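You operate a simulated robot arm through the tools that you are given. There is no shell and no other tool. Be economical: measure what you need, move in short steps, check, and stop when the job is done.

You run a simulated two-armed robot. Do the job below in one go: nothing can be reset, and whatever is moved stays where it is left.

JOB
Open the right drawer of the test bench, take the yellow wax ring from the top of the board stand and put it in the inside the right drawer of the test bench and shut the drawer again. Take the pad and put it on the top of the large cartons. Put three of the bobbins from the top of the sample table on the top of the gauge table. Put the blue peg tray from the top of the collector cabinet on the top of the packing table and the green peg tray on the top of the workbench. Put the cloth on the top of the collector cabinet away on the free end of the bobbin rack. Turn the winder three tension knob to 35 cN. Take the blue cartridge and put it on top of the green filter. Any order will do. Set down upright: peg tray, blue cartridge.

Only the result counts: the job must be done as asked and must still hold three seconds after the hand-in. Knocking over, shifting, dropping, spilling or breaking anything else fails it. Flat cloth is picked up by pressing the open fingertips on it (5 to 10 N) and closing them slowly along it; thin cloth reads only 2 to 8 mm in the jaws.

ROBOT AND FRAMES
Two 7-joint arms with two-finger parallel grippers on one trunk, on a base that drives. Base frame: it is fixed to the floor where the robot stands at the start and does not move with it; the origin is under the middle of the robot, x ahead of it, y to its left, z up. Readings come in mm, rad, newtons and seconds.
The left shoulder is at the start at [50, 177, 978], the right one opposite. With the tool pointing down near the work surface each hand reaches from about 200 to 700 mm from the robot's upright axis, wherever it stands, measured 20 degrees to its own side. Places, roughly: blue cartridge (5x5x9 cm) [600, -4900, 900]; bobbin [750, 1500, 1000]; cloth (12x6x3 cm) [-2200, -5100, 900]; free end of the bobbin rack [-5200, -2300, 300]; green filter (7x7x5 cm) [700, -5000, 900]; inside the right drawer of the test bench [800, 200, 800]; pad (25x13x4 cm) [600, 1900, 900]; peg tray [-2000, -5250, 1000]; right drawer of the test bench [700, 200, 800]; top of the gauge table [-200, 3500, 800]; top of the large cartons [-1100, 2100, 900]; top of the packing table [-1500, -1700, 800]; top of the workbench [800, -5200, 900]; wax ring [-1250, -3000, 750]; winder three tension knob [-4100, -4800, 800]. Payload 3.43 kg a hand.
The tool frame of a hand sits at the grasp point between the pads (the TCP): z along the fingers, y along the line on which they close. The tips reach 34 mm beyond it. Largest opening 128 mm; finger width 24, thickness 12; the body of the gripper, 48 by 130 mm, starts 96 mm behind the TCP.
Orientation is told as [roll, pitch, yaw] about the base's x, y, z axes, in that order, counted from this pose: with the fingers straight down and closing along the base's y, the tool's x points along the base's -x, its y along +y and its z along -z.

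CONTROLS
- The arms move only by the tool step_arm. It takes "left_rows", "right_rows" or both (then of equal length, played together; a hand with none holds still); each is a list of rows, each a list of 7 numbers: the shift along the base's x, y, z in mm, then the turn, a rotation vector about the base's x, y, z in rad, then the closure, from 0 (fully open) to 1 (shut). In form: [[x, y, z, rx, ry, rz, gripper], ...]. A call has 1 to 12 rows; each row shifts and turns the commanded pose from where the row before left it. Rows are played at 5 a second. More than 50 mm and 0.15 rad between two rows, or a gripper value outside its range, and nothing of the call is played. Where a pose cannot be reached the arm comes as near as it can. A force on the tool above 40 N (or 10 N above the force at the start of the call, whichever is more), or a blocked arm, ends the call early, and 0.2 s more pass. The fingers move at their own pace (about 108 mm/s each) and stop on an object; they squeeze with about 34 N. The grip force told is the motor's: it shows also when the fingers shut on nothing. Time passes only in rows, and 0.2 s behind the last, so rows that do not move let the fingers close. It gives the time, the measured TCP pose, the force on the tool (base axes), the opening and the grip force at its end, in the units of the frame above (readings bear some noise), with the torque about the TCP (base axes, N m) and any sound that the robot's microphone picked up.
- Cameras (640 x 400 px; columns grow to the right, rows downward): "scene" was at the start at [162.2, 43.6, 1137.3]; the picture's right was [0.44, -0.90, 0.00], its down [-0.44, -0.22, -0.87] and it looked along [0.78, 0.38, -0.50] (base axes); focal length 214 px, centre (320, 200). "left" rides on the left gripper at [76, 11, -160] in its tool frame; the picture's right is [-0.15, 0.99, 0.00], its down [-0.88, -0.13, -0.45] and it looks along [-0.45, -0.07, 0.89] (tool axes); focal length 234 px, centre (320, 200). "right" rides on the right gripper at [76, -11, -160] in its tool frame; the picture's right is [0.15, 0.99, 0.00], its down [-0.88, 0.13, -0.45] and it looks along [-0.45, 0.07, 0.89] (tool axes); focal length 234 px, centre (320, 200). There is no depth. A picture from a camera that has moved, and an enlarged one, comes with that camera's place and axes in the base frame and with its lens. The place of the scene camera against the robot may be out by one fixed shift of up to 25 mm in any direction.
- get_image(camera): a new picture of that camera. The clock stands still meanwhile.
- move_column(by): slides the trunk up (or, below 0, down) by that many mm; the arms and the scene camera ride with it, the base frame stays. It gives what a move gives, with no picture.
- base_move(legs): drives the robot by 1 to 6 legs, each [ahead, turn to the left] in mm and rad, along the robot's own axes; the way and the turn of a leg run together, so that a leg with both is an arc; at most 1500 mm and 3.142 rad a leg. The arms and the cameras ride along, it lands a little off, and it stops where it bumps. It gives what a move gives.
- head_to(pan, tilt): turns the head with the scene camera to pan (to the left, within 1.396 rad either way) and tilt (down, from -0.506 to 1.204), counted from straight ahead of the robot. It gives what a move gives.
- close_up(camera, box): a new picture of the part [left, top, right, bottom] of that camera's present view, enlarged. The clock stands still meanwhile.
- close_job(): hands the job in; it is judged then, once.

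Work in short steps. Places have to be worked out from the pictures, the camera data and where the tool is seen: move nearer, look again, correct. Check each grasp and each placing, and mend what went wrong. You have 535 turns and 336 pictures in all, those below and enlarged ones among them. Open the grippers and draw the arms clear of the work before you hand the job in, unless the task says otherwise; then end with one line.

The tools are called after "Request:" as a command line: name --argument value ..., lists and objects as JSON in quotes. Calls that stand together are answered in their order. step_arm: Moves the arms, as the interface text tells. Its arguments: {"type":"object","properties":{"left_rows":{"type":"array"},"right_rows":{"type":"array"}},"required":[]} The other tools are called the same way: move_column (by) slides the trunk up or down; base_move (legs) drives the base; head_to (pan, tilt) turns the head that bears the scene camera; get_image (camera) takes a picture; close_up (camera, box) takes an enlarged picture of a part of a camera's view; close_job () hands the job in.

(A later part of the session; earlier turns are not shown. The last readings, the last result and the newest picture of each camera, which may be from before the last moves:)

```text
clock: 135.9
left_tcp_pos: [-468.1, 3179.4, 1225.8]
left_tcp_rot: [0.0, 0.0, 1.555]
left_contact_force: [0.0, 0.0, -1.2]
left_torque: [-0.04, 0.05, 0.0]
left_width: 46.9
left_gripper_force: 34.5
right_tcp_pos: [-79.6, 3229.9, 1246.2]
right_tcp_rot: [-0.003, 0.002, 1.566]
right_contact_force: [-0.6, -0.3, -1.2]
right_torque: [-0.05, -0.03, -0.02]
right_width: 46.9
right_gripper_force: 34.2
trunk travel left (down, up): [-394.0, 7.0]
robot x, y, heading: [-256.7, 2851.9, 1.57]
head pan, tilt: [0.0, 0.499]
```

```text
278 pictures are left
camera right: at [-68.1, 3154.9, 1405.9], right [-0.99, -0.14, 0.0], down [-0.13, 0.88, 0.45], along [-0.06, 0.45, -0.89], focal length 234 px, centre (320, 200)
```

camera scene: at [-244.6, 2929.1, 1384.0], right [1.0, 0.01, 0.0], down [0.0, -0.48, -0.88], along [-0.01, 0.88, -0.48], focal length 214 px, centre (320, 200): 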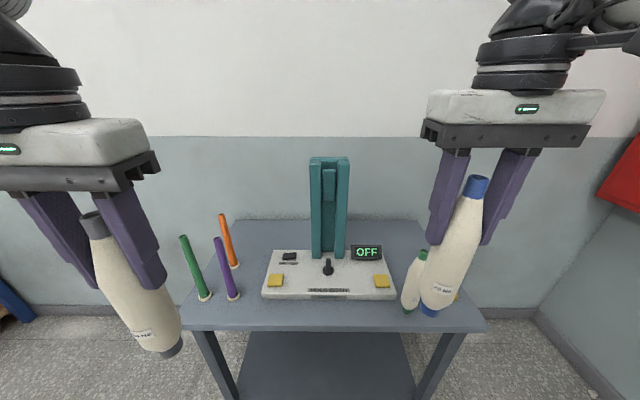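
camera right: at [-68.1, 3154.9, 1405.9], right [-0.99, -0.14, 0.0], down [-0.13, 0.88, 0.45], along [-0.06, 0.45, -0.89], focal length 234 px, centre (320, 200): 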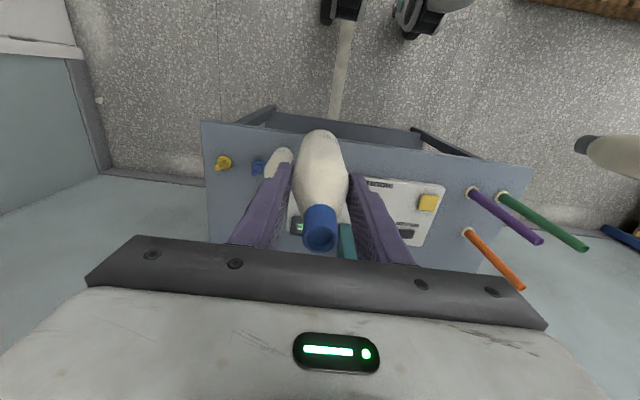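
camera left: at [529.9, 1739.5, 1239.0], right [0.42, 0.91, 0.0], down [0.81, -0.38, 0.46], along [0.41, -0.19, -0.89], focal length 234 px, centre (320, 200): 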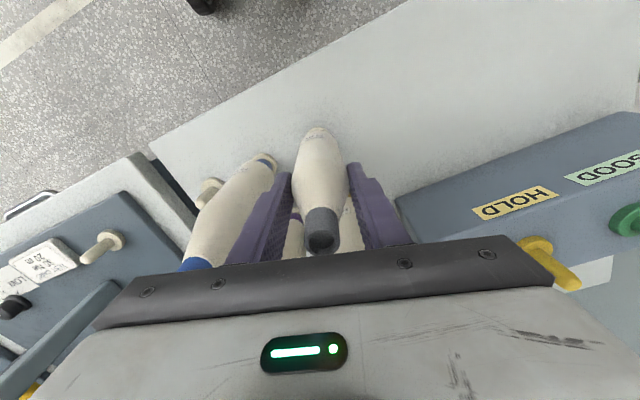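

Request:
step_arm --right_rows '[[-18, 35, 0, 0, 0, 0, 1], [-18, 35, 0, 0, 0, 0, 1], [0, 36, 0, 0, 0, 0, 1], [0, 0, -45, 0, 0, 0, 1], [0, 0, -45, 0, 0, 0, 1], [0, 0, -45, 0, 0, 0, 1], [0, 0, -45, 0, 0, 0, 1], [0, 0, -45, 0, 0, 0, 1], [0, 0, -30, 0, 0, 0, 1], [0, 0, 0, 0, 0, 0, 1]]'

Request:
close_up --camera "scene" --box '[300, 200, 500, 360]'

```text
clock: 138.1
left_tcp_pos: [-468.3, 3181.4, 1226.2]
left_tcp_rot: [0.0, 0.001, 1.554]
left_contact_force: [0.2, -1.1, -2.0]
left_torque: [0.0, 0.01, 0.02]
left_width: 46.9
left_gripper_force: 34.1
right_tcp_pos: [-115.8, 3335.1, 990.9]
right_tcp_rot: [-0.004, -0.002, 1.567]
right_contact_force: [0.1, -0.8, -0.8]
right_torque: [-0.01, 0.0, -0.01]
right_width: 46.7
right_gripper_force: 33.9
trunk travel left (down, up): [-394.0, 7.0]
robot x, y, heading: [-253.9, 2849.2, 1.574]
head pan, tilt: [0.0, 0.499]
```

```text
2.50 times, centred on (400, 280) of scene
camera zoom: at [-243.4, 3014.1, 1384.1], right [1.0, 0.0, 0.0], down [0.0, -0.48, -0.88], along [0.0, 0.88, -0.48], focal length 536 px, centre (120, 0)
```

zoom: 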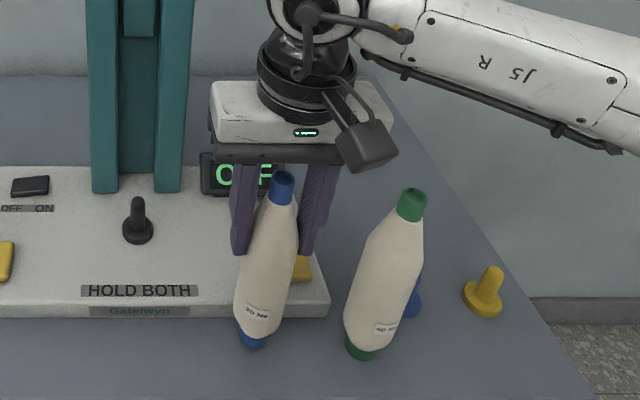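

Request:
step_arm --right_rows '[[0, 0, -10, 0, 0, 0, 1], [0, 0, -5, 0, 0, 0, 1], [0, 0, -2, 0, 0, 0, 1], [0, 0, -1.5, 0, 0, 0, 1], [0, 0, 0, 0, 0, 0, 1]]'

```text
clock: 139.3
left_tcp_pos: [-468.1, 3180.0, 1227.4]
left_tcp_rot: [0.002, 0.0, 1.554]
left_contact_force: [0.3, 0.0, -0.9]
left_torque: [-0.05, -0.01, 0.0]
left_width: 46.8
left_gripper_force: 34.2
right_tcp_pos: [-116.7, 3335.0, 972.3]
right_tcp_rot: [-0.004, 0.001, 1.566]
right_contact_force: [0.4, 0.1, -1.2]
right_torque: [0.01, -0.03, -0.02]
right_width: 46.6
right_gripper_force: 33.4
trunk travel left (down, up): [-394.0, 7.0]
robot x, y, heading: [-256.2, 2848.0, 1.575]
head pan, tilt: [0.0, 0.499]
```

Request:
step_arm --right_rows '[[0, 0, -1.5, 0, 0, 0, 1], [0, 0, -1.5, 0, 0, 0, 1], [0, 0, 0, 0, 0, 0, 1]]'

```text
clock: 140.1
left_tcp_pos: [-468.2, 3177.8, 1226.6]
left_tcp_rot: [-0.001, -0.002, 1.555]
left_contact_force: [-0.1, -0.8, -1.5]
left_torque: [0.03, 0.0, 0.02]
left_width: 47.1
left_gripper_force: 34.1
right_tcp_pos: [-115.2, 3334.4, 971.8]
right_tcp_rot: [-0.002, 0.0, 1.568]
right_contact_force: [0.9, -2.7, 15.0]
right_torque: [-0.65, -0.17, 0.04]
right_width: 46.7
right_gripper_force: 34.0
trunk travel left (down, up): [-394.0, 7.0]
robot x, y, heading: [-250.5, 2845.2, 1.568]
head pan, tilt: [0.0, 0.499]
```

Contact at ~15 N; I relieve 1 mm and open gradually, then rise.

Request:
step_arm --right_rows '[[0, 0, 1, 0, 0, 0, 1], [0, 0, 0, 0, 0, 0, 0.6], [0, 0, 0, 0, 0, 0, 0.5], [0, 0, 0, 0, 0, 0, 0.45], [0, 0, 0, 0, 0, 0, 0.42], [0, 0, 0, 0, 0, 0, 0.42]]'

Request:
close_up --camera "scene" --box '[300, 200, 500, 360]'

```text
clock: 141.5
left_tcp_pos: [-468.8, 3181.3, 1226.5]
left_tcp_rot: [-0.001, 0.0, 1.555]
left_contact_force: [0.0, 0.0, -1.1]
left_torque: [-0.01, 0.02, -0.02]
left_width: 47.1
left_gripper_force: 33.7
right_tcp_pos: [-115.2, 3335.4, 973.9]
right_tcp_rot: [-0.004, 0.001, 1.567]
right_contact_force: [0.8, -0.3, -0.3]
right_torque: [-0.01, -0.01, 0.03]
right_width: 74.2
right_gripper_force: 0.1
trunk travel left (down, up): [-394.0, 7.0]
robot x, y, heading: [-254.9, 2843.5, 1.567]
head pan, tilt: [0.0, 0.499]
```

```text
2.50 times, centred on (400, 280) of scene
camera zoom: at [-243.4, 3014.0, 1384.1], right [1.0, 0.0, 0.0], down [0.0, -0.48, -0.88], along [0.0, 0.88, -0.48], focal length 536 px, centre (120, 0)
```

zoom: 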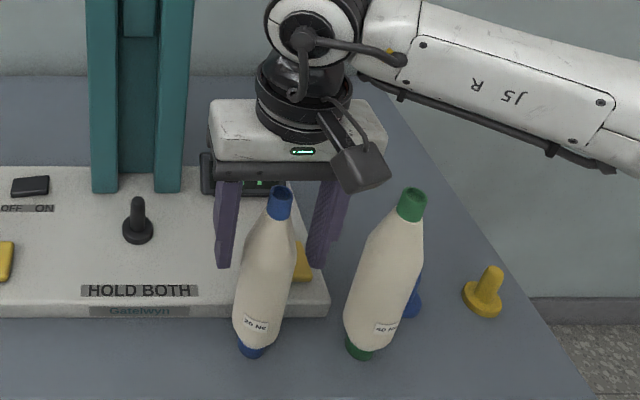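

It stands. Right hand rises and retreats; then the left hand moves to about [-390,3335].

Request:
step_arm --right_rows '[[0, 0, 20, 0, 0, 0, 0.42], [0, 0, 45, 0, 0, 0, 0.42], [0, 0, 45, 0, 0, 0, 0.42], [0, 0, 45, 0, 0, 0, 0.42], [0, 0, 45, 0, 0, 0, 0.42], [0, 0, 45, 0, 0, 0, 0.42], [0, -40, 0, 0, 0, 0, 0.2], [30, -40, 0, 0, 0, 0, 0.2], [30, -40, 0, 0, 0, 0, 0]]'

Request:
step_arm --left_rows '[[10, 36, 0, 0, 0, 0.015, 1], [20, 39, 0, 0, 0, 0, 1], [20, 39, 0, 0, 0, 0, 1], [20, 39, 0, 0, 0, 0, 1], [0, 0, -45, 0, 0, 0, 1], [0, 0, -45, 0, 0, 0, 1], [0, 0, -45, 0, 0, 0, 1], [0, 0, -30, 0, 0, 0, 1], [0, 0, 0, 0, 0, 0, 1]]'

Request:
get_image --camera "scene"

```text
clock: 143.5
left_tcp_pos: [-467.5, 3178.4, 1226.7]
left_tcp_rot: [0.001, -0.001, 1.555]
left_contact_force: [0.7, 0.1, -0.9]
left_torque: [0.0, 0.05, 0.01]
left_width: 46.9
left_gripper_force: 34.2
right_tcp_pos: [-51.1, 3215.7, 1217.8]
right_tcp_rot: [-0.005, 0.002, 1.565]
right_contact_force: [0.4, 0.8, 0.8]
right_torque: [-0.01, 0.03, 0.02]
right_width: 128.1
right_gripper_force: 0.1
trunk travel left (down, up): [-394.0, 7.0]
robot x, y, heading: [-251.2, 2849.4, 1.571]
head pan, tilt: [0.0, 0.499]
```

```text
clock: 145.5
left_tcp_pos: [-419.9, 3294.8, 1062.2]
left_tcp_rot: [-0.001, -0.003, 1.568]
left_contact_force: [0.5, 0.2, -1.5]
left_torque: [-0.03, 0.02, -0.01]
left_width: 47.0
left_gripper_force: 33.9
left hand out of reach, approached as far as the arm can: row 4
right_tcp_pos: [-52.3, 3218.8, 1217.7]
right_tcp_rot: [-0.003, 0.001, 1.567]
right_contact_force: [0.9, 0.2, 0.3]
right_torque: [0.01, 0.0, 0.01]
right_width: 127.9
right_gripper_force: 0.0
trunk travel left (down, up): [-394.0, 7.0]
robot x, y, heading: [-260.1, 2850.8, 1.567]
head pan, tilt: [0.0, 0.499]
```

```text
275 pictures are left
camera scene: at [-243.4, 3014.0, 1384.1], right [1.0, 0.0, 0.0], down [0.0, -0.48, -0.88], along [0.0, 0.88, -0.48], focal length 214 px, centre (320, 200)
```

scene: 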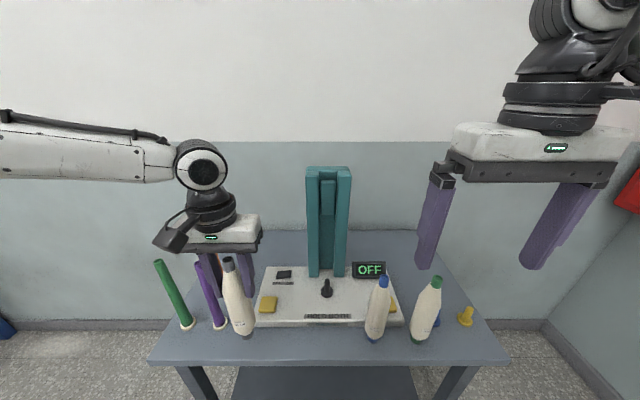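

Rods are below the gripper body. I shift to [-385,3335] and lower to z≈990.

Request:
step_arm --left_rows '[[17, 20, 0, 0, 0, 0, 1], [17, 20, 0, 0, 0, 0, 1], [0, 0, -35, 0, 0, 0, 1], [0, 0, -35, 0, 0, 0, 1], [0, 0, 0, 0, 0, 0, 1]]'

Request:
close_up --camera "scene" --box '[120, 220, 320, 380]'

```text
clock: 146.7
left_tcp_pos: [-413.9, 3313.1, 996.1]
left_tcp_rot: [-0.001, -0.003, 1.57]
left_contact_force: [-0.1, -0.4, -2.4]
left_torque: [-0.01, 0.01, -0.02]
left_width: 46.9
left_gripper_force: 33.5
left hand out of reach, approached as far as the arm can: row 2, 3, 4
right_tcp_pos: [-52.3, 3216.6, 1217.2]
right_tcp_rot: [-0.004, 0.002, 1.566]
right_contact_force: [0.3, 0.9, 0.2]
right_torque: [-0.02, 0.02, 0.03]
right_width: 128.2
right_gripper_force: 0.0
trunk travel left (down, up): [-394.0, 7.0]
robot x, y, heading: [-253.3, 2846.8, 1.571]
head pan, tilt: [0.0, 0.499]
```

```text
2.50 times, centred on (220, 300) of scene
camera zoom: at [-243.3, 3014.2, 1384.1], right [1.0, 0.0, 0.0], down [0.0, -0.48, -0.88], along [0.0, 0.88, -0.48], focal length 536 px, centre (570, -50)
```

zoom: 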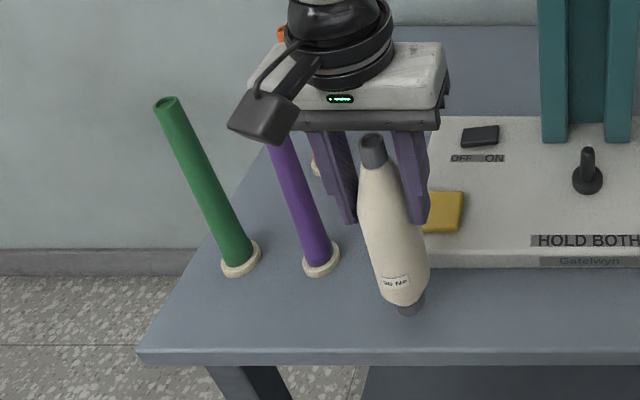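

I creep the base 28 mm ahead for more margin from the edge.

Request:
base_move --legs '[[28, 0]]'

Request:
step_arm --left_rows '[[0, 0, -12, 0, 0, 0, 1], [0, 0, -6, 0, 0, 0, 1], [0, 0, -3, 0, 0, 0, 1], [0, 0, -1.5, 0, 0, 0, 1], [0, 0, 0, 0, 0, 0, 1]]'

```text
clock: 147.5
left_tcp_pos: [-414.3, 3341.8, 996.7]
left_tcp_rot: [-0.001, -0.001, 1.569]
left_contact_force: [1.3, 0.0, -1.1]
left_torque: [-0.05, -0.01, 0.01]
left_width: 46.8
left_gripper_force: 34.1
right_tcp_pos: [-51.3, 3248.0, 1217.8]
right_tcp_rot: [-0.003, 0.002, 1.566]
right_contact_force: [-0.3, -0.2, -1.6]
right_torque: [-0.07, 0.0, 0.01]
right_width: 127.8
right_gripper_force: 0.1
trunk travel left (down, up): [-394.0, 7.0]
robot x, y, heading: [-253.3, 2880.8, 1.572]
head pan, tilt: [0.0, 0.499]
```

```text
clock: 148.7
left_tcp_pos: [-419.8, 3337.2, 978.2]
left_tcp_rot: [-0.004, -0.004, 1.57]
left_contact_force: [0.3, 1.2, -0.6]
left_torque: [0.03, 0.01, 0.02]
left_width: 47.0
left_gripper_force: 33.9
left hand out of reach, approached as far as the arm can: row 1, 4
right_tcp_pos: [-52.9, 3245.7, 1217.3]
right_tcp_rot: [-0.004, 0.002, 1.565]
right_contact_force: [-0.3, 0.6, -0.2]
right_torque: [-0.02, -0.01, 0.01]
right_width: 127.9
right_gripper_force: 0.0
trunk travel left (down, up): [-394.0, 7.0]
robot x, y, heading: [-255.4, 2876.2, 1.569]
head pan, tilt: [0.0, 0.499]
```

The arm is at its limit, so I lower the trunk itself in small steps for a straight descent.

Request:
move_column --by -7

Request:
move_column --by -2

```text
clock: 149.3
left_tcp_pos: [-418.9, 3337.5, 969.7]
left_tcp_rot: [-0.002, -0.004, 1.569]
left_contact_force: [0.4, 0.4, -1.7]
left_torque: [-0.01, 0.02, 0.0]
left_width: 47.1
left_gripper_force: 34.2
right_tcp_pos: [-52.2, 3245.7, 1210.2]
right_tcp_rot: [-0.004, 0.002, 1.567]
right_contact_force: [-0.5, -0.1, -0.4]
right_torque: [-0.03, 0.01, 0.01]
right_width: 128.2
right_gripper_force: 0.1
trunk travel left (down, up): [-387.0, 14.0]
robot x, y, heading: [-253.3, 2879.7, 1.572]
head pan, tilt: [0.0, 0.499]
```

```text
clock: 149.8
left_tcp_pos: [-418.1, 3337.4, 969.9]
left_tcp_rot: [-0.001, -0.005, 1.572]
left_contact_force: [-2.7, -0.9, 13.3]
left_torque: [-0.38, 0.4, 0.0]
left_width: 46.8
left_gripper_force: 34.0
right_tcp_pos: [-52.7, 3244.1, 1208.9]
right_tcp_rot: [-0.003, -0.001, 1.569]
right_contact_force: [0.6, 0.0, 0.2]
right_torque: [0.0, -0.01, 0.0]
right_width: 128.1
right_gripper_force: 0.1
trunk travel left (down, up): [-385.0, 16.0]
robot x, y, heading: [-253.1, 2876.4, 1.57]
head pan, tilt: [0.0, 0.499]
```

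Contact. I release gradually.

Request:
step_arm --left_rows '[[0, 0, 0, 0, 0, 0, 0.62], [0, 0, 0, 0, 0, 0, 0.55], [0, 0, 0, 0, 0, 0, 0.5], [0, 0, 0, 0, 0, 0, 0.45], [0, 0, 0, 0, 0, 0, 0.42], [0, 0, 0, 0, 0, 0, 0.42]]'

Request:
close_up --camera "scene" --box '[120, 220, 320, 380]'

```text
clock: 151.2
left_tcp_pos: [-418.2, 3337.7, 968.5]
left_tcp_rot: [-0.004, -0.005, 1.568]
left_contact_force: [0.5, -0.6, -0.3]
left_torque: [0.0, 0.03, 0.0]
left_width: 74.2
left_gripper_force: 0.2
right_tcp_pos: [-51.8, 3244.2, 1208.7]
right_tcp_rot: [-0.002, 0.002, 1.568]
right_contact_force: [-0.5, -0.3, -1.1]
right_torque: [0.0, 0.0, -0.02]
right_width: 128.0
right_gripper_force: 0.0
trunk travel left (down, up): [-385.0, 16.0]
robot x, y, heading: [-253.9, 2875.6, 1.571]
head pan, tilt: [0.0, 0.499]
```

```text
2.50 times, centred on (220, 300) of scene
camera zoom: at [-243.4, 3042.4, 1375.1], right [1.0, 0.0, 0.0], down [0.0, -0.48, -0.88], along [0.0, 0.88, -0.48], focal length 536 px, centre (570, -50)
```

zoom: 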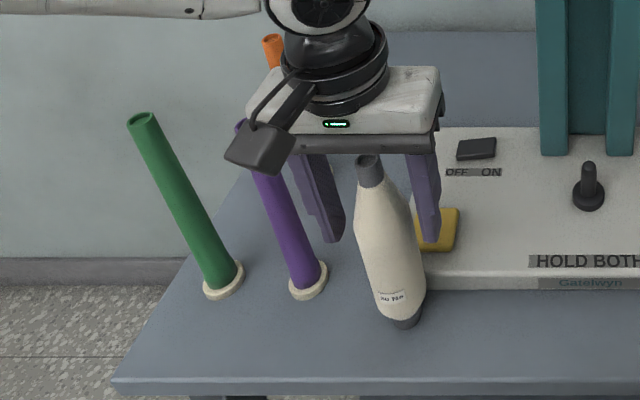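

It stands. The fingers flank it in x, so I withdraw straight towards −y, then rise.

Request:
step_arm --left_rows '[[0, -15, 0, 0, 0, 0, 0.42], [0, -20, 0, 0, 0, 0, 0.42], [0, -25, 0, 0, 0, 0, 0.42], [0, -30, 0, 0, 0, 0, 0.42], [0, 0, 30, 0, 0, 0, 0.42], [0, 0, 45, 0, 0, 0, 0.42], [0, 0, 45, 0, 0, 0, 0.42], [0, 0, 45, 0, 0, 0, 0.42], [0, 0, 45, 0, 0, 0, 0]]'

Request:
get_image --camera "scene"

```text
clock: 153.2
left_tcp_pos: [-418.6, 3246.2, 1176.7]
left_tcp_rot: [-0.003, -0.004, 1.569]
left_contact_force: [-0.3, -0.3, 0.6]
left_torque: [0.03, 0.0, -0.02]
left_width: 128.1
left_gripper_force: 0.0
right_tcp_pos: [-52.8, 3244.6, 1209.0]
right_tcp_rot: [-0.003, 0.001, 1.566]
right_contact_force: [1.0, 1.0, -0.5]
right_torque: [0.0, 0.04, 0.01]
right_width: 128.0
right_gripper_force: 0.0
trunk travel left (down, up): [-385.0, 16.0]
robot x, y, heading: [-255.7, 2874.3, 1.569]
head pan, tilt: [0.0, 0.499]
```

```text
272 pictures are left
camera scene: at [-243.2, 3042.2, 1375.1], right [1.0, 0.0, 0.0], down [0.0, -0.48, -0.88], along [0.0, 0.88, -0.48], focal length 214 px, centre (320, 200)
```

scene: 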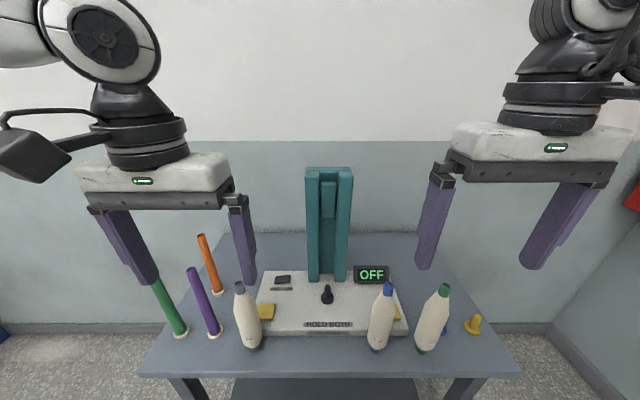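

Three bobbins now stand on the gauge table. I back off, turn round and drive south past the start.

Request:
base_move --legs '[[-300, 0], [0, -1.571], [0, -1.571], [1300, 0], [1300, 0]]'

Request:
get_image --camera "scene"

Request:
head_to --pan -0.9 --tilt 0.35

Request:
get_image --camera "scene"

```text
clock: 175.2
left_tcp_pos: [-134.7, -415.0, 1177.0]
left_tcp_rot: [-0.003, -0.003, -1.605]
left_contact_force: [0.3, -0.5, -0.2]
left_torque: [0.02, 0.0, 0.01]
left_width: 128.0
left_gripper_force: 0.1
right_tcp_pos: [-502.2, -400.1, 1208.6]
right_tcp_rot: [-0.003, 0.001, -1.61]
right_contact_force: [0.2, 0.3, -0.1]
right_torque: [0.02, 0.0, 0.01]
right_width: 128.1
right_gripper_force: 0.1
trunk travel left (down, up): [-385.0, 16.0]
robot x, y, heading: [-287.7, -42.0, -1.603]
head pan, tilt: [0.0, 0.499]
```

```text
271 pictures are left
camera scene: at [-282.0, -197.1, 1375.1], right [-1.0, 0.03, 0.0], down [0.02, 0.48, -0.88], along [-0.03, -0.88, -0.48], focal length 214 px, centre (320, 200)
```

scene: 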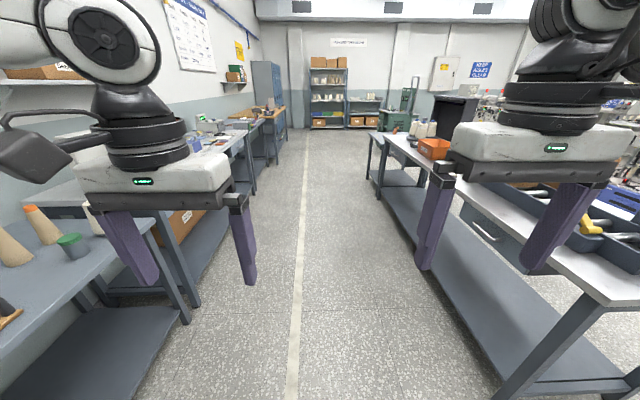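

```text
clock: 176.4
left_tcp_pos: [-135.5, -413.3, 1177.3]
left_tcp_rot: [-0.005, -0.004, -1.607]
left_contact_force: [-0.1, 0.4, 1.2]
left_torque: [0.0, 0.01, 0.0]
left_width: 127.8
left_gripper_force: 0.1
right_tcp_pos: [-502.4, -398.6, 1207.9]
right_tcp_rot: [-0.004, 0.002, -1.609]
right_contact_force: [0.1, 0.5, -0.1]
right_torque: [0.0, 0.02, 0.0]
right_width: 128.3
right_gripper_force: 0.0
trunk travel left (down, up): [-385.0, 16.0]
robot x, y, heading: [-286.6, -40.8, -1.607]
head pan, tilt: [-0.901, 0.351]
```

```text
270 pictures are left
camera scene: at [-353.8, -161.3, 1388.8], right [-0.59, 0.8, 0.0], down [0.28, 0.2, -0.94], along [-0.76, -0.56, -0.34], focal length 214 px, centre (320, 200)
```

scene: 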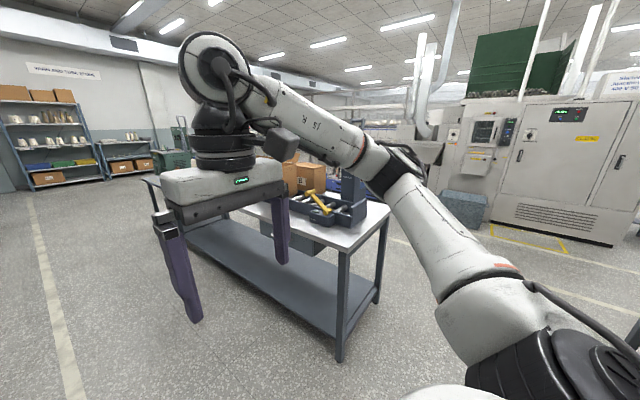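

There's a corridor at x≈-290 between tables. I drive south 1500 mm and look on.

Request:
base_move --legs '[[1450, 0.035], [1200, 0]]'

Request:
head_to --pan 0 --tilt 0.3

Request:
get_image --camera "scene"

Request:
head_to --pan -1.0 --tilt 0.4

Request:
get_image --camera "scene"

```text
clock: 189.2
left_tcp_pos: [-125.4, -3053.8, 1176.6]
left_tcp_rot: [-0.003, -0.003, -1.569]
left_contact_force: [0.0, 0.2, 0.4]
left_torque: [0.03, 0.01, 0.02]
left_width: 128.0
left_gripper_force: 0.0
right_tcp_pos: [-492.4, -3052.9, 1208.4]
right_tcp_rot: [-0.002, 0.001, -1.57]
right_contact_force: [-0.7, 0.4, 0.4]
right_torque: [0.01, -0.01, 0.0]
right_width: 127.9
right_gripper_force: 0.0
trunk travel left (down, up): [-385.0, 16.0]
robot x, y, heading: [-286.9, -2683.7, -1.562]
head pan, tilt: [-0.901, 0.351]
```

```text
clock: 190.4
left_tcp_pos: [-125.6, -3052.7, 1176.9]
left_tcp_rot: [-0.003, -0.003, -1.568]
left_contact_force: [0.5, 0.5, 0.6]
left_torque: [-0.02, -0.01, 0.0]
left_width: 128.0
left_gripper_force: 0.0
right_tcp_pos: [-493.5, -3053.0, 1209.2]
right_tcp_rot: [-0.004, 0.001, -1.569]
right_contact_force: [0.0, 0.3, -0.2]
right_torque: [-0.03, 0.03, -0.01]
right_width: 128.0
right_gripper_force: 0.1
trunk travel left (down, up): [-385.0, 16.0]
robot x, y, heading: [-292.9, -2682.5, -1.566]
head pan, tilt: [0.0, 0.3]
```

```text
269 pictures are left
camera scene: at [-279.9, -2843.9, 1393.5], right [-1.0, 0.0, 0.0], down [0.0, 0.3, -0.96], along [0.0, -0.96, -0.3], focal length 214 px, centre (320, 200)
```

scene: 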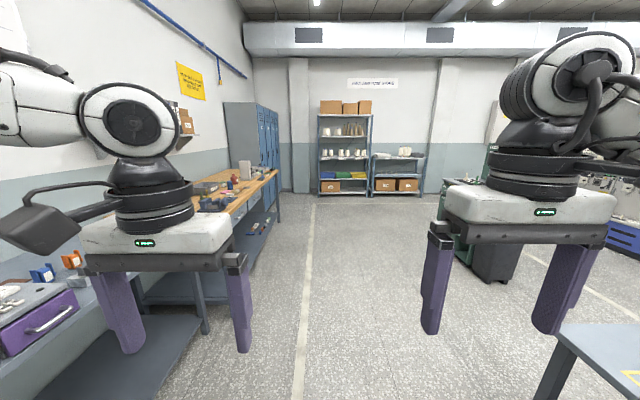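

```text
clock: 191.7
left_tcp_pos: [-125.0, -3053.2, 1176.4]
left_tcp_rot: [-0.004, -0.004, -1.568]
left_contact_force: [0.6, -0.2, 0.5]
left_torque: [-0.02, -0.02, 0.0]
left_width: 127.8
left_gripper_force: 0.1
right_tcp_pos: [-492.6, -3052.4, 1208.2]
right_tcp_rot: [-0.003, 0.002, -1.571]
right_contact_force: [0.7, 0.3, -0.6]
right_torque: [-0.01, 0.0, -0.01]
right_width: 128.0
right_gripper_force: 0.0
trunk travel left (down, up): [-385.0, 16.0]
robot x, y, heading: [-291.9, -2684.5, -1.568]
head pan, tilt: [-1.0, 0.4]
```

```text
268 pictures are left
camera scene: at [-357.9, -2800.8, 1384.2], right [-0.54, 0.84, 0.0], down [0.33, 0.21, -0.92], along [-0.77, -0.5, -0.39], focal length 214 px, centre (320, 200)
```

scene: 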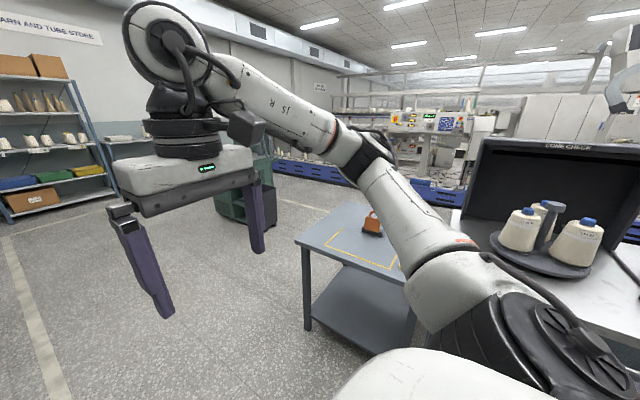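

The workbench with wooden top is ahead left; the collector likely ahead right. I advance another 1300 mm and look.

Request:
base_move --legs '[[1300, 0]]'

Request:
head_to --pan -0.95 --tilt 0.35

Request:
get_image --camera "scene"

Request:
head_to --pan 0.6 --tilt 0.45

Request:
get_image --camera "scene"

```text
clock: 198.2
left_tcp_pos: [-127.5, -4352.4, 1176.8]
left_tcp_rot: [-0.004, -0.004, -1.574]
left_contact_force: [0.1, 0.4, -0.4]
left_torque: [-0.01, 0.03, 0.01]
left_width: 128.0
left_gripper_force: 0.1
right_tcp_pos: [-494.3, -4347.6, 1207.9]
right_tcp_rot: [-0.004, 0.002, -1.577]
right_contact_force: [0.2, -0.3, 0.0]
right_torque: [0.04, -0.01, -0.01]
right_width: 128.1
right_gripper_force: 0.1
trunk travel left (down, up): [-385.0, 16.0]
robot x, y, heading: [-289.8, -3981.0, -1.572]
head pan, tilt: [-1.0, 0.4]
```

```text
clock: 198.9
left_tcp_pos: [-127.3, -4354.1, 1177.6]
left_tcp_rot: [-0.005, -0.005, -1.576]
left_contact_force: [-0.2, -0.4, 0.0]
left_torque: [-0.01, 0.0, 0.03]
left_width: 128.1
left_gripper_force: 0.0
right_tcp_pos: [-494.6, -4347.9, 1207.9]
right_tcp_rot: [-0.005, 0.001, -1.579]
right_contact_force: [-0.3, 0.3, 0.2]
right_torque: [0.0, -0.03, -0.02]
right_width: 127.8
right_gripper_force: 0.0
trunk travel left (down, up): [-385.0, 16.0]
robot x, y, heading: [-288.3, -3978.9, -1.577]
head pan, tilt: [-0.949, 0.351]
```

```text
267 pictures are left
camera scene: at [-356.6, -4102.2, 1388.8], right [-0.58, 0.81, 0.0], down [0.28, 0.2, -0.94], along [-0.77, -0.54, -0.34], focal length 214 px, centre (320, 200)
```

scene: 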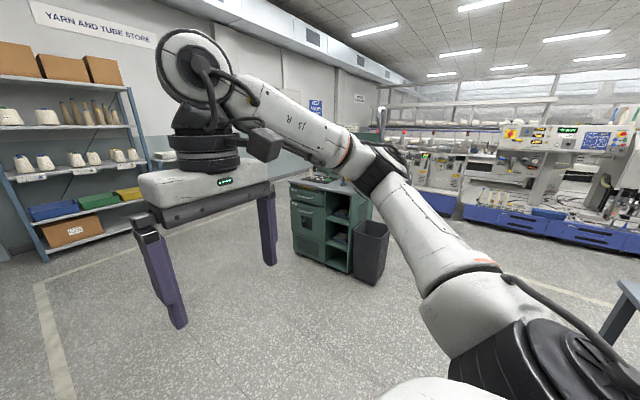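

```text
clock: 200.5
left_tcp_pos: [-127.8, -4352.2, 1177.6]
left_tcp_rot: [-0.003, -0.004, -1.572]
left_contact_force: [-0.1, 0.1, -0.2]
left_torque: [0.04, -0.02, 0.04]
left_width: 128.0
left_gripper_force: 0.1
right_tcp_pos: [-494.8, -4347.8, 1209.9]
right_tcp_rot: [-0.002, 0.002, -1.578]
right_contact_force: [-0.2, -0.2, 0.2]
right_torque: [-0.01, 0.02, -0.01]
right_width: 128.1
right_gripper_force: 0.1
trunk travel left (down, up): [-385.0, 16.0]
robot x, y, heading: [-293.6, -3980.2, -1.575]
head pan, tilt: [0.6, 0.45]
```

```text
266 pictures are left
camera scene: at [-229.0, -4124.3, 1379.6], right [-0.83, -0.56, 0.0], down [-0.24, 0.36, -0.9], along [0.51, -0.74, -0.44], focal length 214 px, centre (320, 200)
```

scene: 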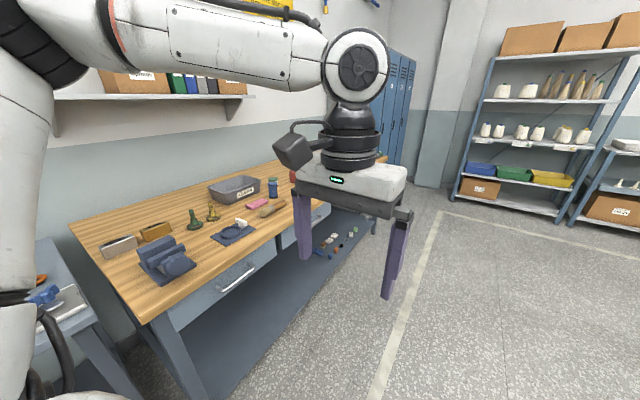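

The green cabinet near [-2000,-5250] is the collector. I drive there, facing west.

Request:
base_move --legs '[[1250, 0], [0, -1.571], [850, 0]]'

Request:
head_to --pan 0 --tilt 0.45

Request:
get_image --camera "scene"

```text
clock: 214.8
left_tcp_pos: [-1526.5, -5361.8, 1177.3]
left_tcp_rot: [-0.003, -0.003, 3.115]
left_contact_force: [0.0, -1.1, -0.5]
left_torque: [0.0, -0.01, 0.03]
left_width: 128.3
left_gripper_force: 0.1
right_tcp_pos: [-1514.8, -4995.8, 1208.1]
right_tcp_rot: [-0.004, 0.0, 3.112]
right_contact_force: [-0.7, -0.5, -0.6]
right_torque: [0.02, 0.01, -0.03]
right_width: 127.9
right_gripper_force: 0.1
trunk travel left (down, up): [-385.0, 16.0]
robot x, y, heading: [-1147.2, -5207.7, 3.114]
head pan, tilt: [0.6, 0.45]
```

```text
clock: 215.8
left_tcp_pos: [-1526.0, -5363.0, 1178.0]
left_tcp_rot: [-0.004, -0.004, 3.115]
left_contact_force: [-0.2, -0.2, 0.1]
left_torque: [0.0, 0.06, 0.03]
left_width: 127.7
left_gripper_force: 0.0
right_tcp_pos: [-1513.7, -4996.0, 1208.6]
right_tcp_rot: [-0.002, 0.001, 3.111]
right_contact_force: [-0.6, -0.3, -0.2]
right_torque: [0.0, -0.05, -0.03]
right_width: 128.2
right_gripper_force: 0.1
trunk travel left (down, up): [-385.0, 16.0]
robot x, y, heading: [-1150.0, -5210.6, 3.115]
head pan, tilt: [0.0, 0.45]
```

```text
265 pictures are left
camera scene: at [-1303.3, -5199.8, 1379.6], right [0.03, 1.0, 0.0], down [0.44, -0.01, -0.9], along [-0.9, 0.02, -0.44], focal length 214 px, centre (320, 200)
```

scene: 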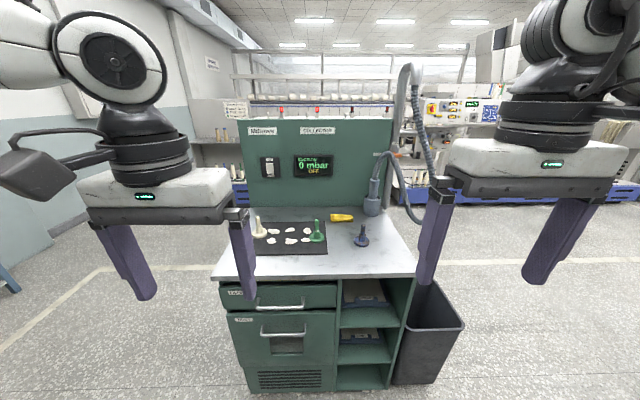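

I zoom in on the cabinet top.

Request:
close_up --camera "scene" --box '[220, 180, 420, 305]'

```text
3.20 times, centred on (320, 242) of scene
camera zoom: at [-1303.3, -5199.8, 1379.6], right [0.03, 1.0, 0.0], down [0.44, -0.01, -0.9], along [-0.9, 0.02, -0.44], focal length 686 px, centre (320, 64)
```

zoom: 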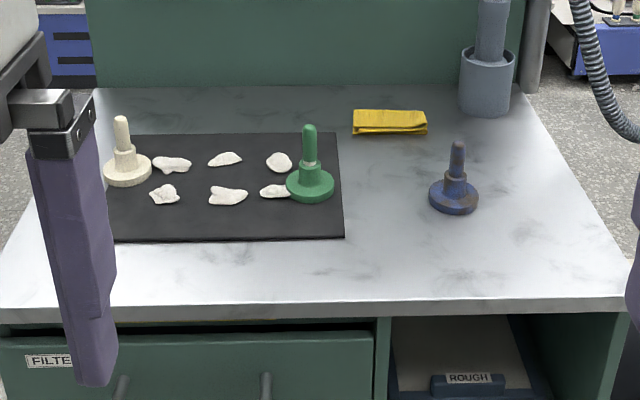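

Blue tray ≈[-1932,-5035], green ≈[-1954,-5197], cloth ≈[-2109,-5086]. I move nearer so the right hand can take the blue tray.

Request:
base_move --legs '[[250, 0.02]]'

Request:
get_image --camera "right"

Request:
get_image --camera "left"

Request:
get_image --camera "scene"

```text
clock: 217.6
left_tcp_pos: [-1777.8, -5364.5, 1176.9]
left_tcp_rot: [-0.003, -0.004, 3.131]
left_contact_force: [-0.1, -0.3, 0.8]
left_torque: [0.0, -0.04, 0.0]
left_width: 127.9
left_gripper_force: 0.1
right_tcp_pos: [-1770.9, -4997.7, 1208.7]
right_tcp_rot: [-0.006, 0.002, 3.128]
right_contact_force: [-0.1, 0.2, 0.1]
right_torque: [-0.01, -0.04, -0.01]
right_width: 128.0
right_gripper_force: 0.0
trunk travel left (down, up): [-385.0, 16.0]
robot x, y, heading: [-1404.2, -5205.6, 3.132]
head pan, tilt: [0.0, 0.45]
```

```text
263 pictures are left
camera right: at [-1694.5, -4987.0, 1367.6], right [0.13, -0.99, 0.0], down [-0.88, -0.12, 0.45], along [-0.45, -0.06, -0.89], focal length 234 px, centre (320, 200)
```

right: 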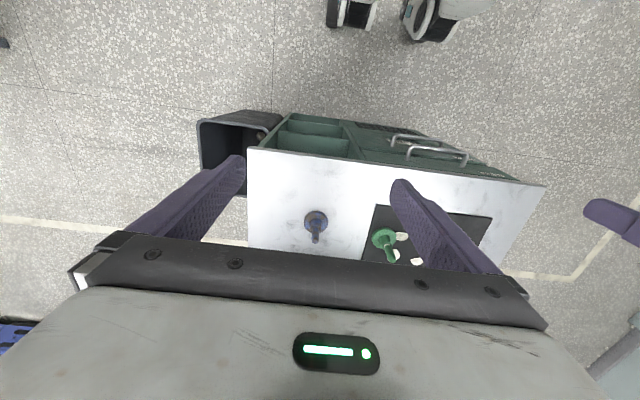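

```text
262 pictures are left
camera left: at [-1700.2, -5375.0, 1335.4], right [-0.16, -0.99, 0.0], down [-0.88, 0.14, 0.46], along [-0.45, 0.07, -0.89], focal length 234 px, centre (320, 200)
```

left: 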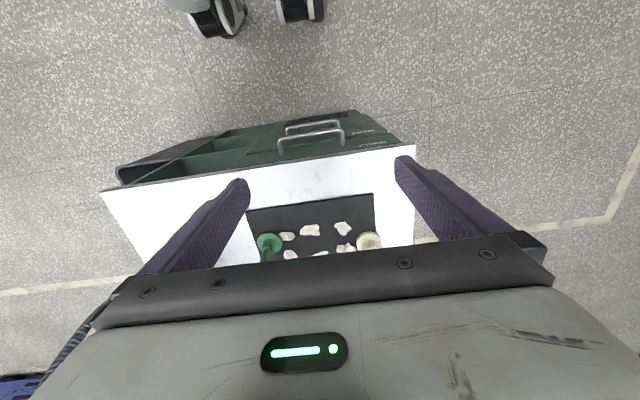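

```text
261 pictures are left
camera scene: at [-1557.0, -5197.7, 1379.5], right [0.01, 1.0, 0.0], down [0.44, 0.0, -0.9], along [-0.9, 0.01, -0.44], focal length 214 px, centre (320, 200)
```

scene: 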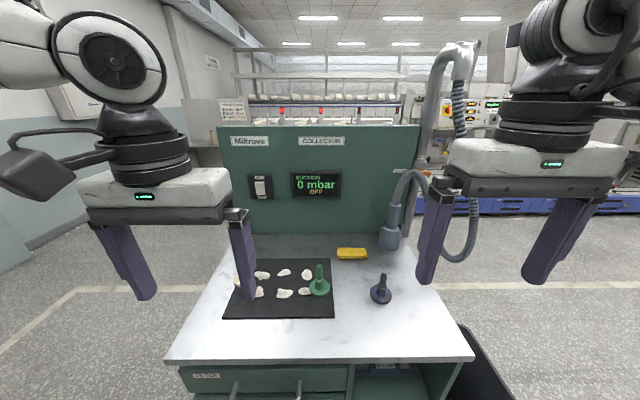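

Blue tray ≈[-2005,-5016] (height to be refined). Right hand goes out above it and I look again.

Request:
step_arm --right_rows '[[-40, -4, -20, 0, 0, 0, 0.3], [-40, -4, -20, 0, 0, 0, 0.3], [-40, -4, -25, 0, 0, 0, 0.3], [-40, -3, -25, 0, 0, 0, 0.3], [-40, -3, -10, 0, 0, 0, 0.3], [0, 0, 0, 0, 0, 0, 0.3]]'

Request:
get_image --camera "right"

```text
clock: 219.0
left_tcp_pos: [-1776.7, -5363.5, 1177.8]
left_tcp_rot: [-0.003, -0.004, 3.133]
left_contact_force: [0.8, -0.3, 0.0]
left_torque: [-0.03, 0.01, -0.01]
left_width: 127.9
left_gripper_force: 0.0
right_tcp_pos: [-1969.0, -5015.4, 1110.1]
right_tcp_rot: [-0.005, 0.0, 3.128]
right_contact_force: [0.2, 0.3, -0.6]
right_torque: [0.0, 0.04, 0.05]
right_width: 89.6
right_gripper_force: 0.1
trunk travel left (down, up): [-385.0, 16.0]
robot x, y, heading: [-1404.8, -5203.9, 3.129]
head pan, tilt: [0.0, 0.45]
```

```text
260 pictures are left
camera right: at [-1892.9, -5005.6, 1268.6], right [0.13, -0.99, 0.0], down [-0.88, -0.12, 0.45], along [-0.45, -0.06, -0.89], focal length 234 px, centre (320, 200)
```

right: 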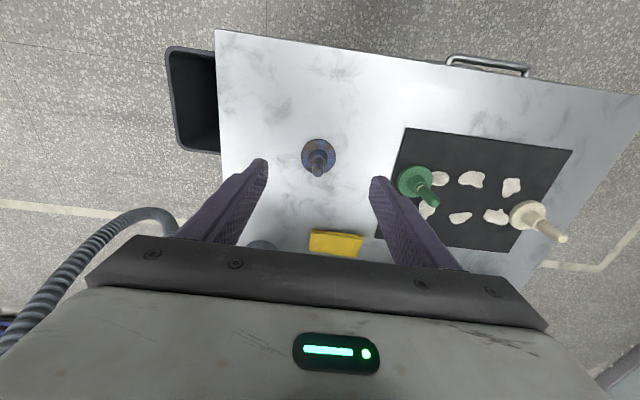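

Triangulated: blue tray at [-2003,-5016], base z≈870, stem top ≈965. I lower over the stem.

Request:
step_arm --right_rows '[[-34, -1, -20, 0, 0, 0, 0.4], [0, 0, -45, 0, 0, 0, 0.4], [0, 0, -40, 0, 0, 0, 0.4], [0, 0, 0, 0, 0, 0, 0.4]]'

Request:
get_image --camera "right"

```text
clock: 220.0
left_tcp_pos: [-1776.9, -5363.8, 1176.8]
left_tcp_rot: [-0.003, -0.003, 3.131]
left_contact_force: [-0.9, 0.3, -0.2]
left_torque: [0.01, 0.01, -0.02]
left_width: 127.8
left_gripper_force: 0.2
right_tcp_pos: [-2006.0, -5014.7, 1003.0]
right_tcp_rot: [-0.003, 0.0, 3.128]
right_contact_force: [0.7, -0.4, -0.1]
right_torque: [0.0, -0.02, 0.02]
right_width: 76.7
right_gripper_force: 0.0
trunk travel left (down, up): [-385.0, 16.0]
robot x, y, heading: [-1405.4, -5202.7, 3.125]
head pan, tilt: [0.0, 0.45]
```

```text
259 pictures are left
camera right: at [-1928.6, -5004.9, 1162.5], right [0.13, -0.99, 0.0], down [-0.88, -0.12, 0.46], along [-0.45, -0.06, -0.89], focal length 234 px, centre (320, 200)
```

right: 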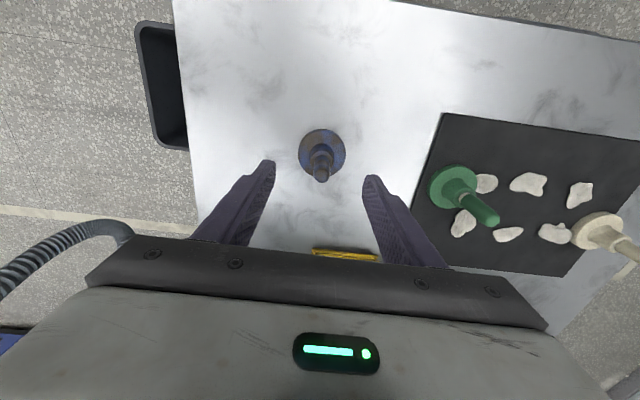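

Aligned. Lower to z≈940 and close.

Request:
step_arm --right_rows '[[0, -2, -30, 0, 0, 0, 0.4], [0, 0, -30, 0, 0, 0, 0.4], [0, 0, 0, 0, 0, 0, 0.6], [0, 0, 0, 0, 0, 0, 0.8], [0, 0, 0, 0, 0, 0, 1], [0, 0, 0, 0, 0, 0, 1], [0, 0, 0, 0, 0, 0, 1]]'

Request:
get_image --camera "right"

```text
clock: 221.6
left_tcp_pos: [-1776.4, -5364.6, 1177.2]
left_tcp_rot: [-0.003, -0.002, 3.132]
left_contact_force: [-0.9, 0.8, -0.1]
left_torque: [0.01, 0.0, 0.01]
left_width: 127.9
left_gripper_force: 0.1
right_tcp_pos: [-2004.9, -5015.9, 943.9]
right_tcp_rot: [-0.004, 0.0, 3.127]
right_contact_force: [0.0, 0.4, 0.5]
right_torque: [0.01, 0.02, -0.01]
right_width: 16.5
right_gripper_force: 34.0
trunk travel left (down, up): [-385.0, 16.0]
robot x, y, heading: [-1403.8, -5204.3, 3.133]
head pan, tilt: [0.0, 0.45]
```

```text
258 pictures are left
camera right: at [-1928.6, -5005.6, 1102.9], right [0.13, -0.99, 0.0], down [-0.88, -0.12, 0.45], along [-0.45, -0.06, -0.89], focal length 234 px, centre (320, 200)
```

right: 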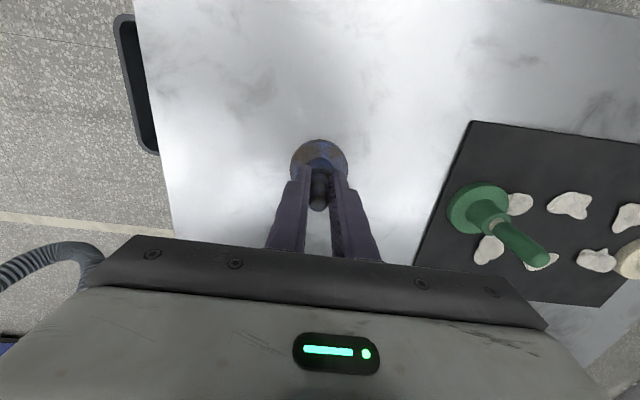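

Blue tray held. I lift and retract it, then turn right to bring the green tray to the left hand's side.

Request:
step_arm --right_rows '[[0, 0, 20, 0, 0, 0, 1], [0, 0, 45, 0, 0, 0, 1], [0, 0, 45, 0, 0, 0, 1], [0, 0, 45, 0, 0, 0, 1], [40, 0, 20, 0, 0, 0, 1], [45, 0, 0, 0, 0, 0, 1], [45, 0, 0, 0, 0, 0, 1], [45, 0, 0, 0, 0, 0, 1], [45, 0, 0, 0, 0, 0, 1]]'

Request:
base_move --legs '[[0, -0.33]]'

Request:
get_image --camera "scene"

Request:
get_image --camera "left"

```text
clock: 223.6
left_tcp_pos: [-1776.2, -5362.8, 1177.6]
left_tcp_rot: [-0.004, -0.003, 3.132]
left_contact_force: [-0.6, 0.9, 0.1]
left_torque: [0.0, 0.0, 0.0]
left_width: 128.1
left_gripper_force: 0.1
right_tcp_pos: [-1783.2, -5017.7, 1120.4]
right_tcp_rot: [-0.003, 0.001, 3.129]
right_contact_force: [0.5, 0.4, -0.8]
right_torque: [0.03, 0.04, 0.03]
right_width: 16.3
right_gripper_force: 34.2
trunk travel left (down, up): [-385.0, 16.0]
robot x, y, heading: [-1405.2, -5204.9, 3.128]
head pan, tilt: [0.0, 0.45]
```

```text
clock: 225.0
left_tcp_pos: [-1807.7, -5236.8, 1176.7]
left_tcp_rot: [-0.002, -0.005, 2.807]
left_contact_force: [0.8, -0.6, 0.1]
left_torque: [0.0, 0.0, 0.01]
left_width: 128.0
left_gripper_force: 0.1
right_tcp_pos: [-1706.9, -4905.7, 1120.1]
right_tcp_rot: [-0.003, 0.0, 2.804]
right_contact_force: [-0.5, 0.2, -0.6]
right_torque: [-0.02, 0.0, 0.02]
right_width: 16.2
right_gripper_force: 34.0
trunk travel left (down, up): [-385.0, 16.0]
robot x, y, heading: [-1406.0, -5200.8, 2.799]
head pan, tilt: [0.0, 0.45]
```

```text
257 pictures are left
camera scene: at [-1547.2, -5145.7, 1379.6], right [0.33, 0.94, 0.0], down [0.41, -0.14, -0.9], along [-0.85, 0.3, -0.44], focal length 214 px, centre (320, 200)
```

scene: 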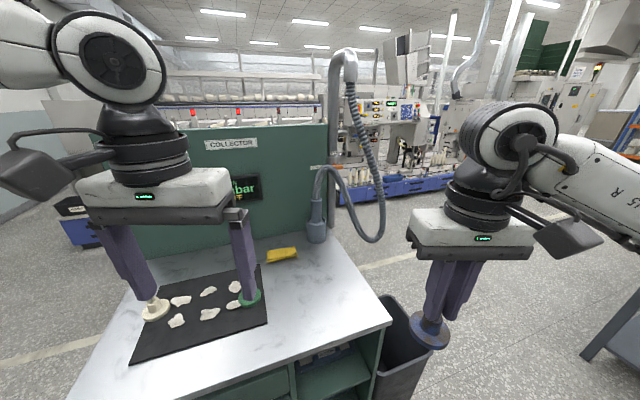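

```text
256 pictures are left
camera left: at [-1739.3, -5271.5, 1335.6], right [-0.46, -0.89, 0.0], down [-0.79, 0.41, 0.46], along [-0.41, 0.21, -0.89], focal length 234 px, centre (320, 200)
```

left: 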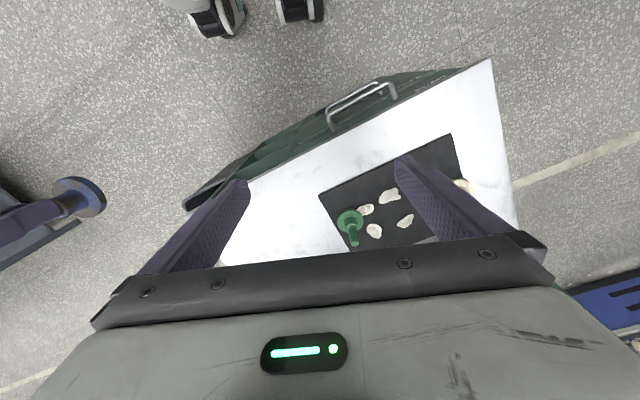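

Green at ≈[-2026,-5197]. Left hand moves above it.

Request:
step_arm --left_rows '[[-40, 7, -15, 0, 0, 0, 0.4], [-40, 7, -25, 0, 0, 0, 0.4], [-40, 7, -30, 0, 0, 0, 0.4], [-40, 7, -30, 0, 0, 0, 0.4], [-40, 8, -30, 0, 0, 0, 0.4], [-15, 3, -20, 0, 0, 0, 0.4], [0, 0, 0, 0, 0, 0, 0.4]]'

Request:
get_image --camera "left"

```text
refused: row 3 steps farther than a row can; nothing moved
```

```text
255 pictures are left
camera left: at [-1739.3, -5271.5, 1335.6], right [-0.46, -0.89, 0.0], down [-0.79, 0.41, 0.46], along [-0.41, 0.21, -0.89], focal length 234 px, centre (320, 200)
```

left: 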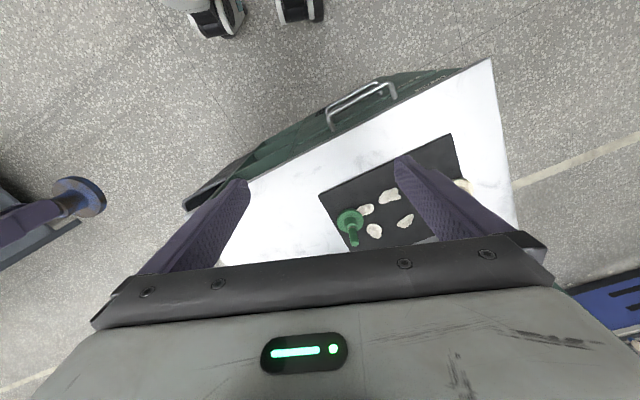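

Step norm was too large; I use smaller rows.

Request:
step_arm --left_rows '[[-36, 6, -15, 0, 0, 0, 0.4], [-36, 6, -20, 0, 0, 0, 0.4], [-36, 6, -25, 0, 0, 0, 0.4], [-36, 6, -25, 0, 0, 0, 0.4], [-36, 7, -25, 0, 0, 0, 0.4], [-35, 8, -20, 0, 0, 0, 0.4], [0, 0, 0, 0, 0, 0, 0.4]]'

Request:
get_image --camera "left"

```text
clock: 226.6
left_tcp_pos: [-1998.9, -5237.1, 1051.1]
left_tcp_rot: [-0.003, -0.008, 2.807]
left_contact_force: [-0.2, -0.8, -0.1]
left_torque: [-0.02, 0.01, 0.0]
left_width: 76.7
left_gripper_force: 0.1
left hand out of reach, approached as far as the arm can: row 5, 6
right_tcp_pos: [-1705.5, -4906.2, 1119.4]
right_tcp_rot: [-0.003, 0.0, 2.801]
right_contact_force: [-0.5, 1.2, -1.2]
right_torque: [0.01, -0.02, 0.0]
right_width: 16.4
right_gripper_force: 34.0
trunk travel left (down, up): [-385.0, 16.0]
robot x, y, heading: [-1407.1, -5204.5, 2.804]
head pan, tilt: [0.0, 0.45]
```

```text
254 pictures are left
camera left: at [-1929.4, -5272.5, 1209.3], right [-0.46, -0.89, 0.0], down [-0.79, 0.41, 0.46], along [-0.41, 0.22, -0.89], focal length 234 px, centre (320, 200)
```

left: 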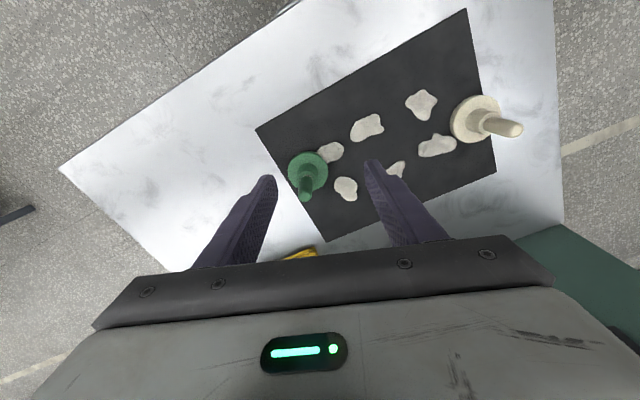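

The hand is at its limit; a tiny base nudge ([25 mm, −0.05 rad]) brings it over the stem.

Request:
base_move --legs '[[26, -0.055]]'

Request:
get_image --camera "left"

```text
clock: 227.4
left_tcp_pos: [-2023.9, -5195.4, 1050.6]
left_tcp_rot: [-0.004, -0.005, 2.752]
left_contact_force: [-1.2, 1.2, -0.7]
left_torque: [-0.04, -0.02, 0.04]
left_width: 77.0
left_gripper_force: 0.0
right_tcp_pos: [-1714.8, -4879.9, 1118.3]
right_tcp_rot: [-0.002, 0.003, 2.749]
right_contact_force: [-0.6, 0.8, -0.6]
right_torque: [-0.07, -0.01, 0.0]
right_width: 16.4
right_gripper_force: 34.6
trunk travel left (down, up): [-385.0, 16.0]
robot x, y, heading: [-1429.2, -5193.5, 2.753]
head pan, tilt: [0.0, 0.45]
```

```text
253 pictures are left
camera left: at [-1957.4, -5233.4, 1209.0], right [-0.51, -0.86, 0.0], down [-0.76, 0.45, 0.46], along [-0.39, 0.24, -0.89], focal length 234 px, centre (320, 200)
```

left: 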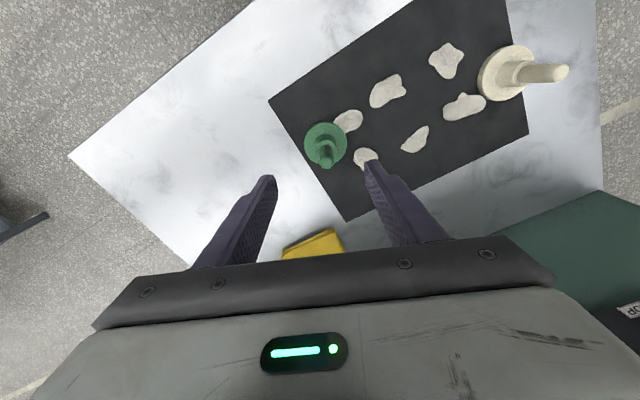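

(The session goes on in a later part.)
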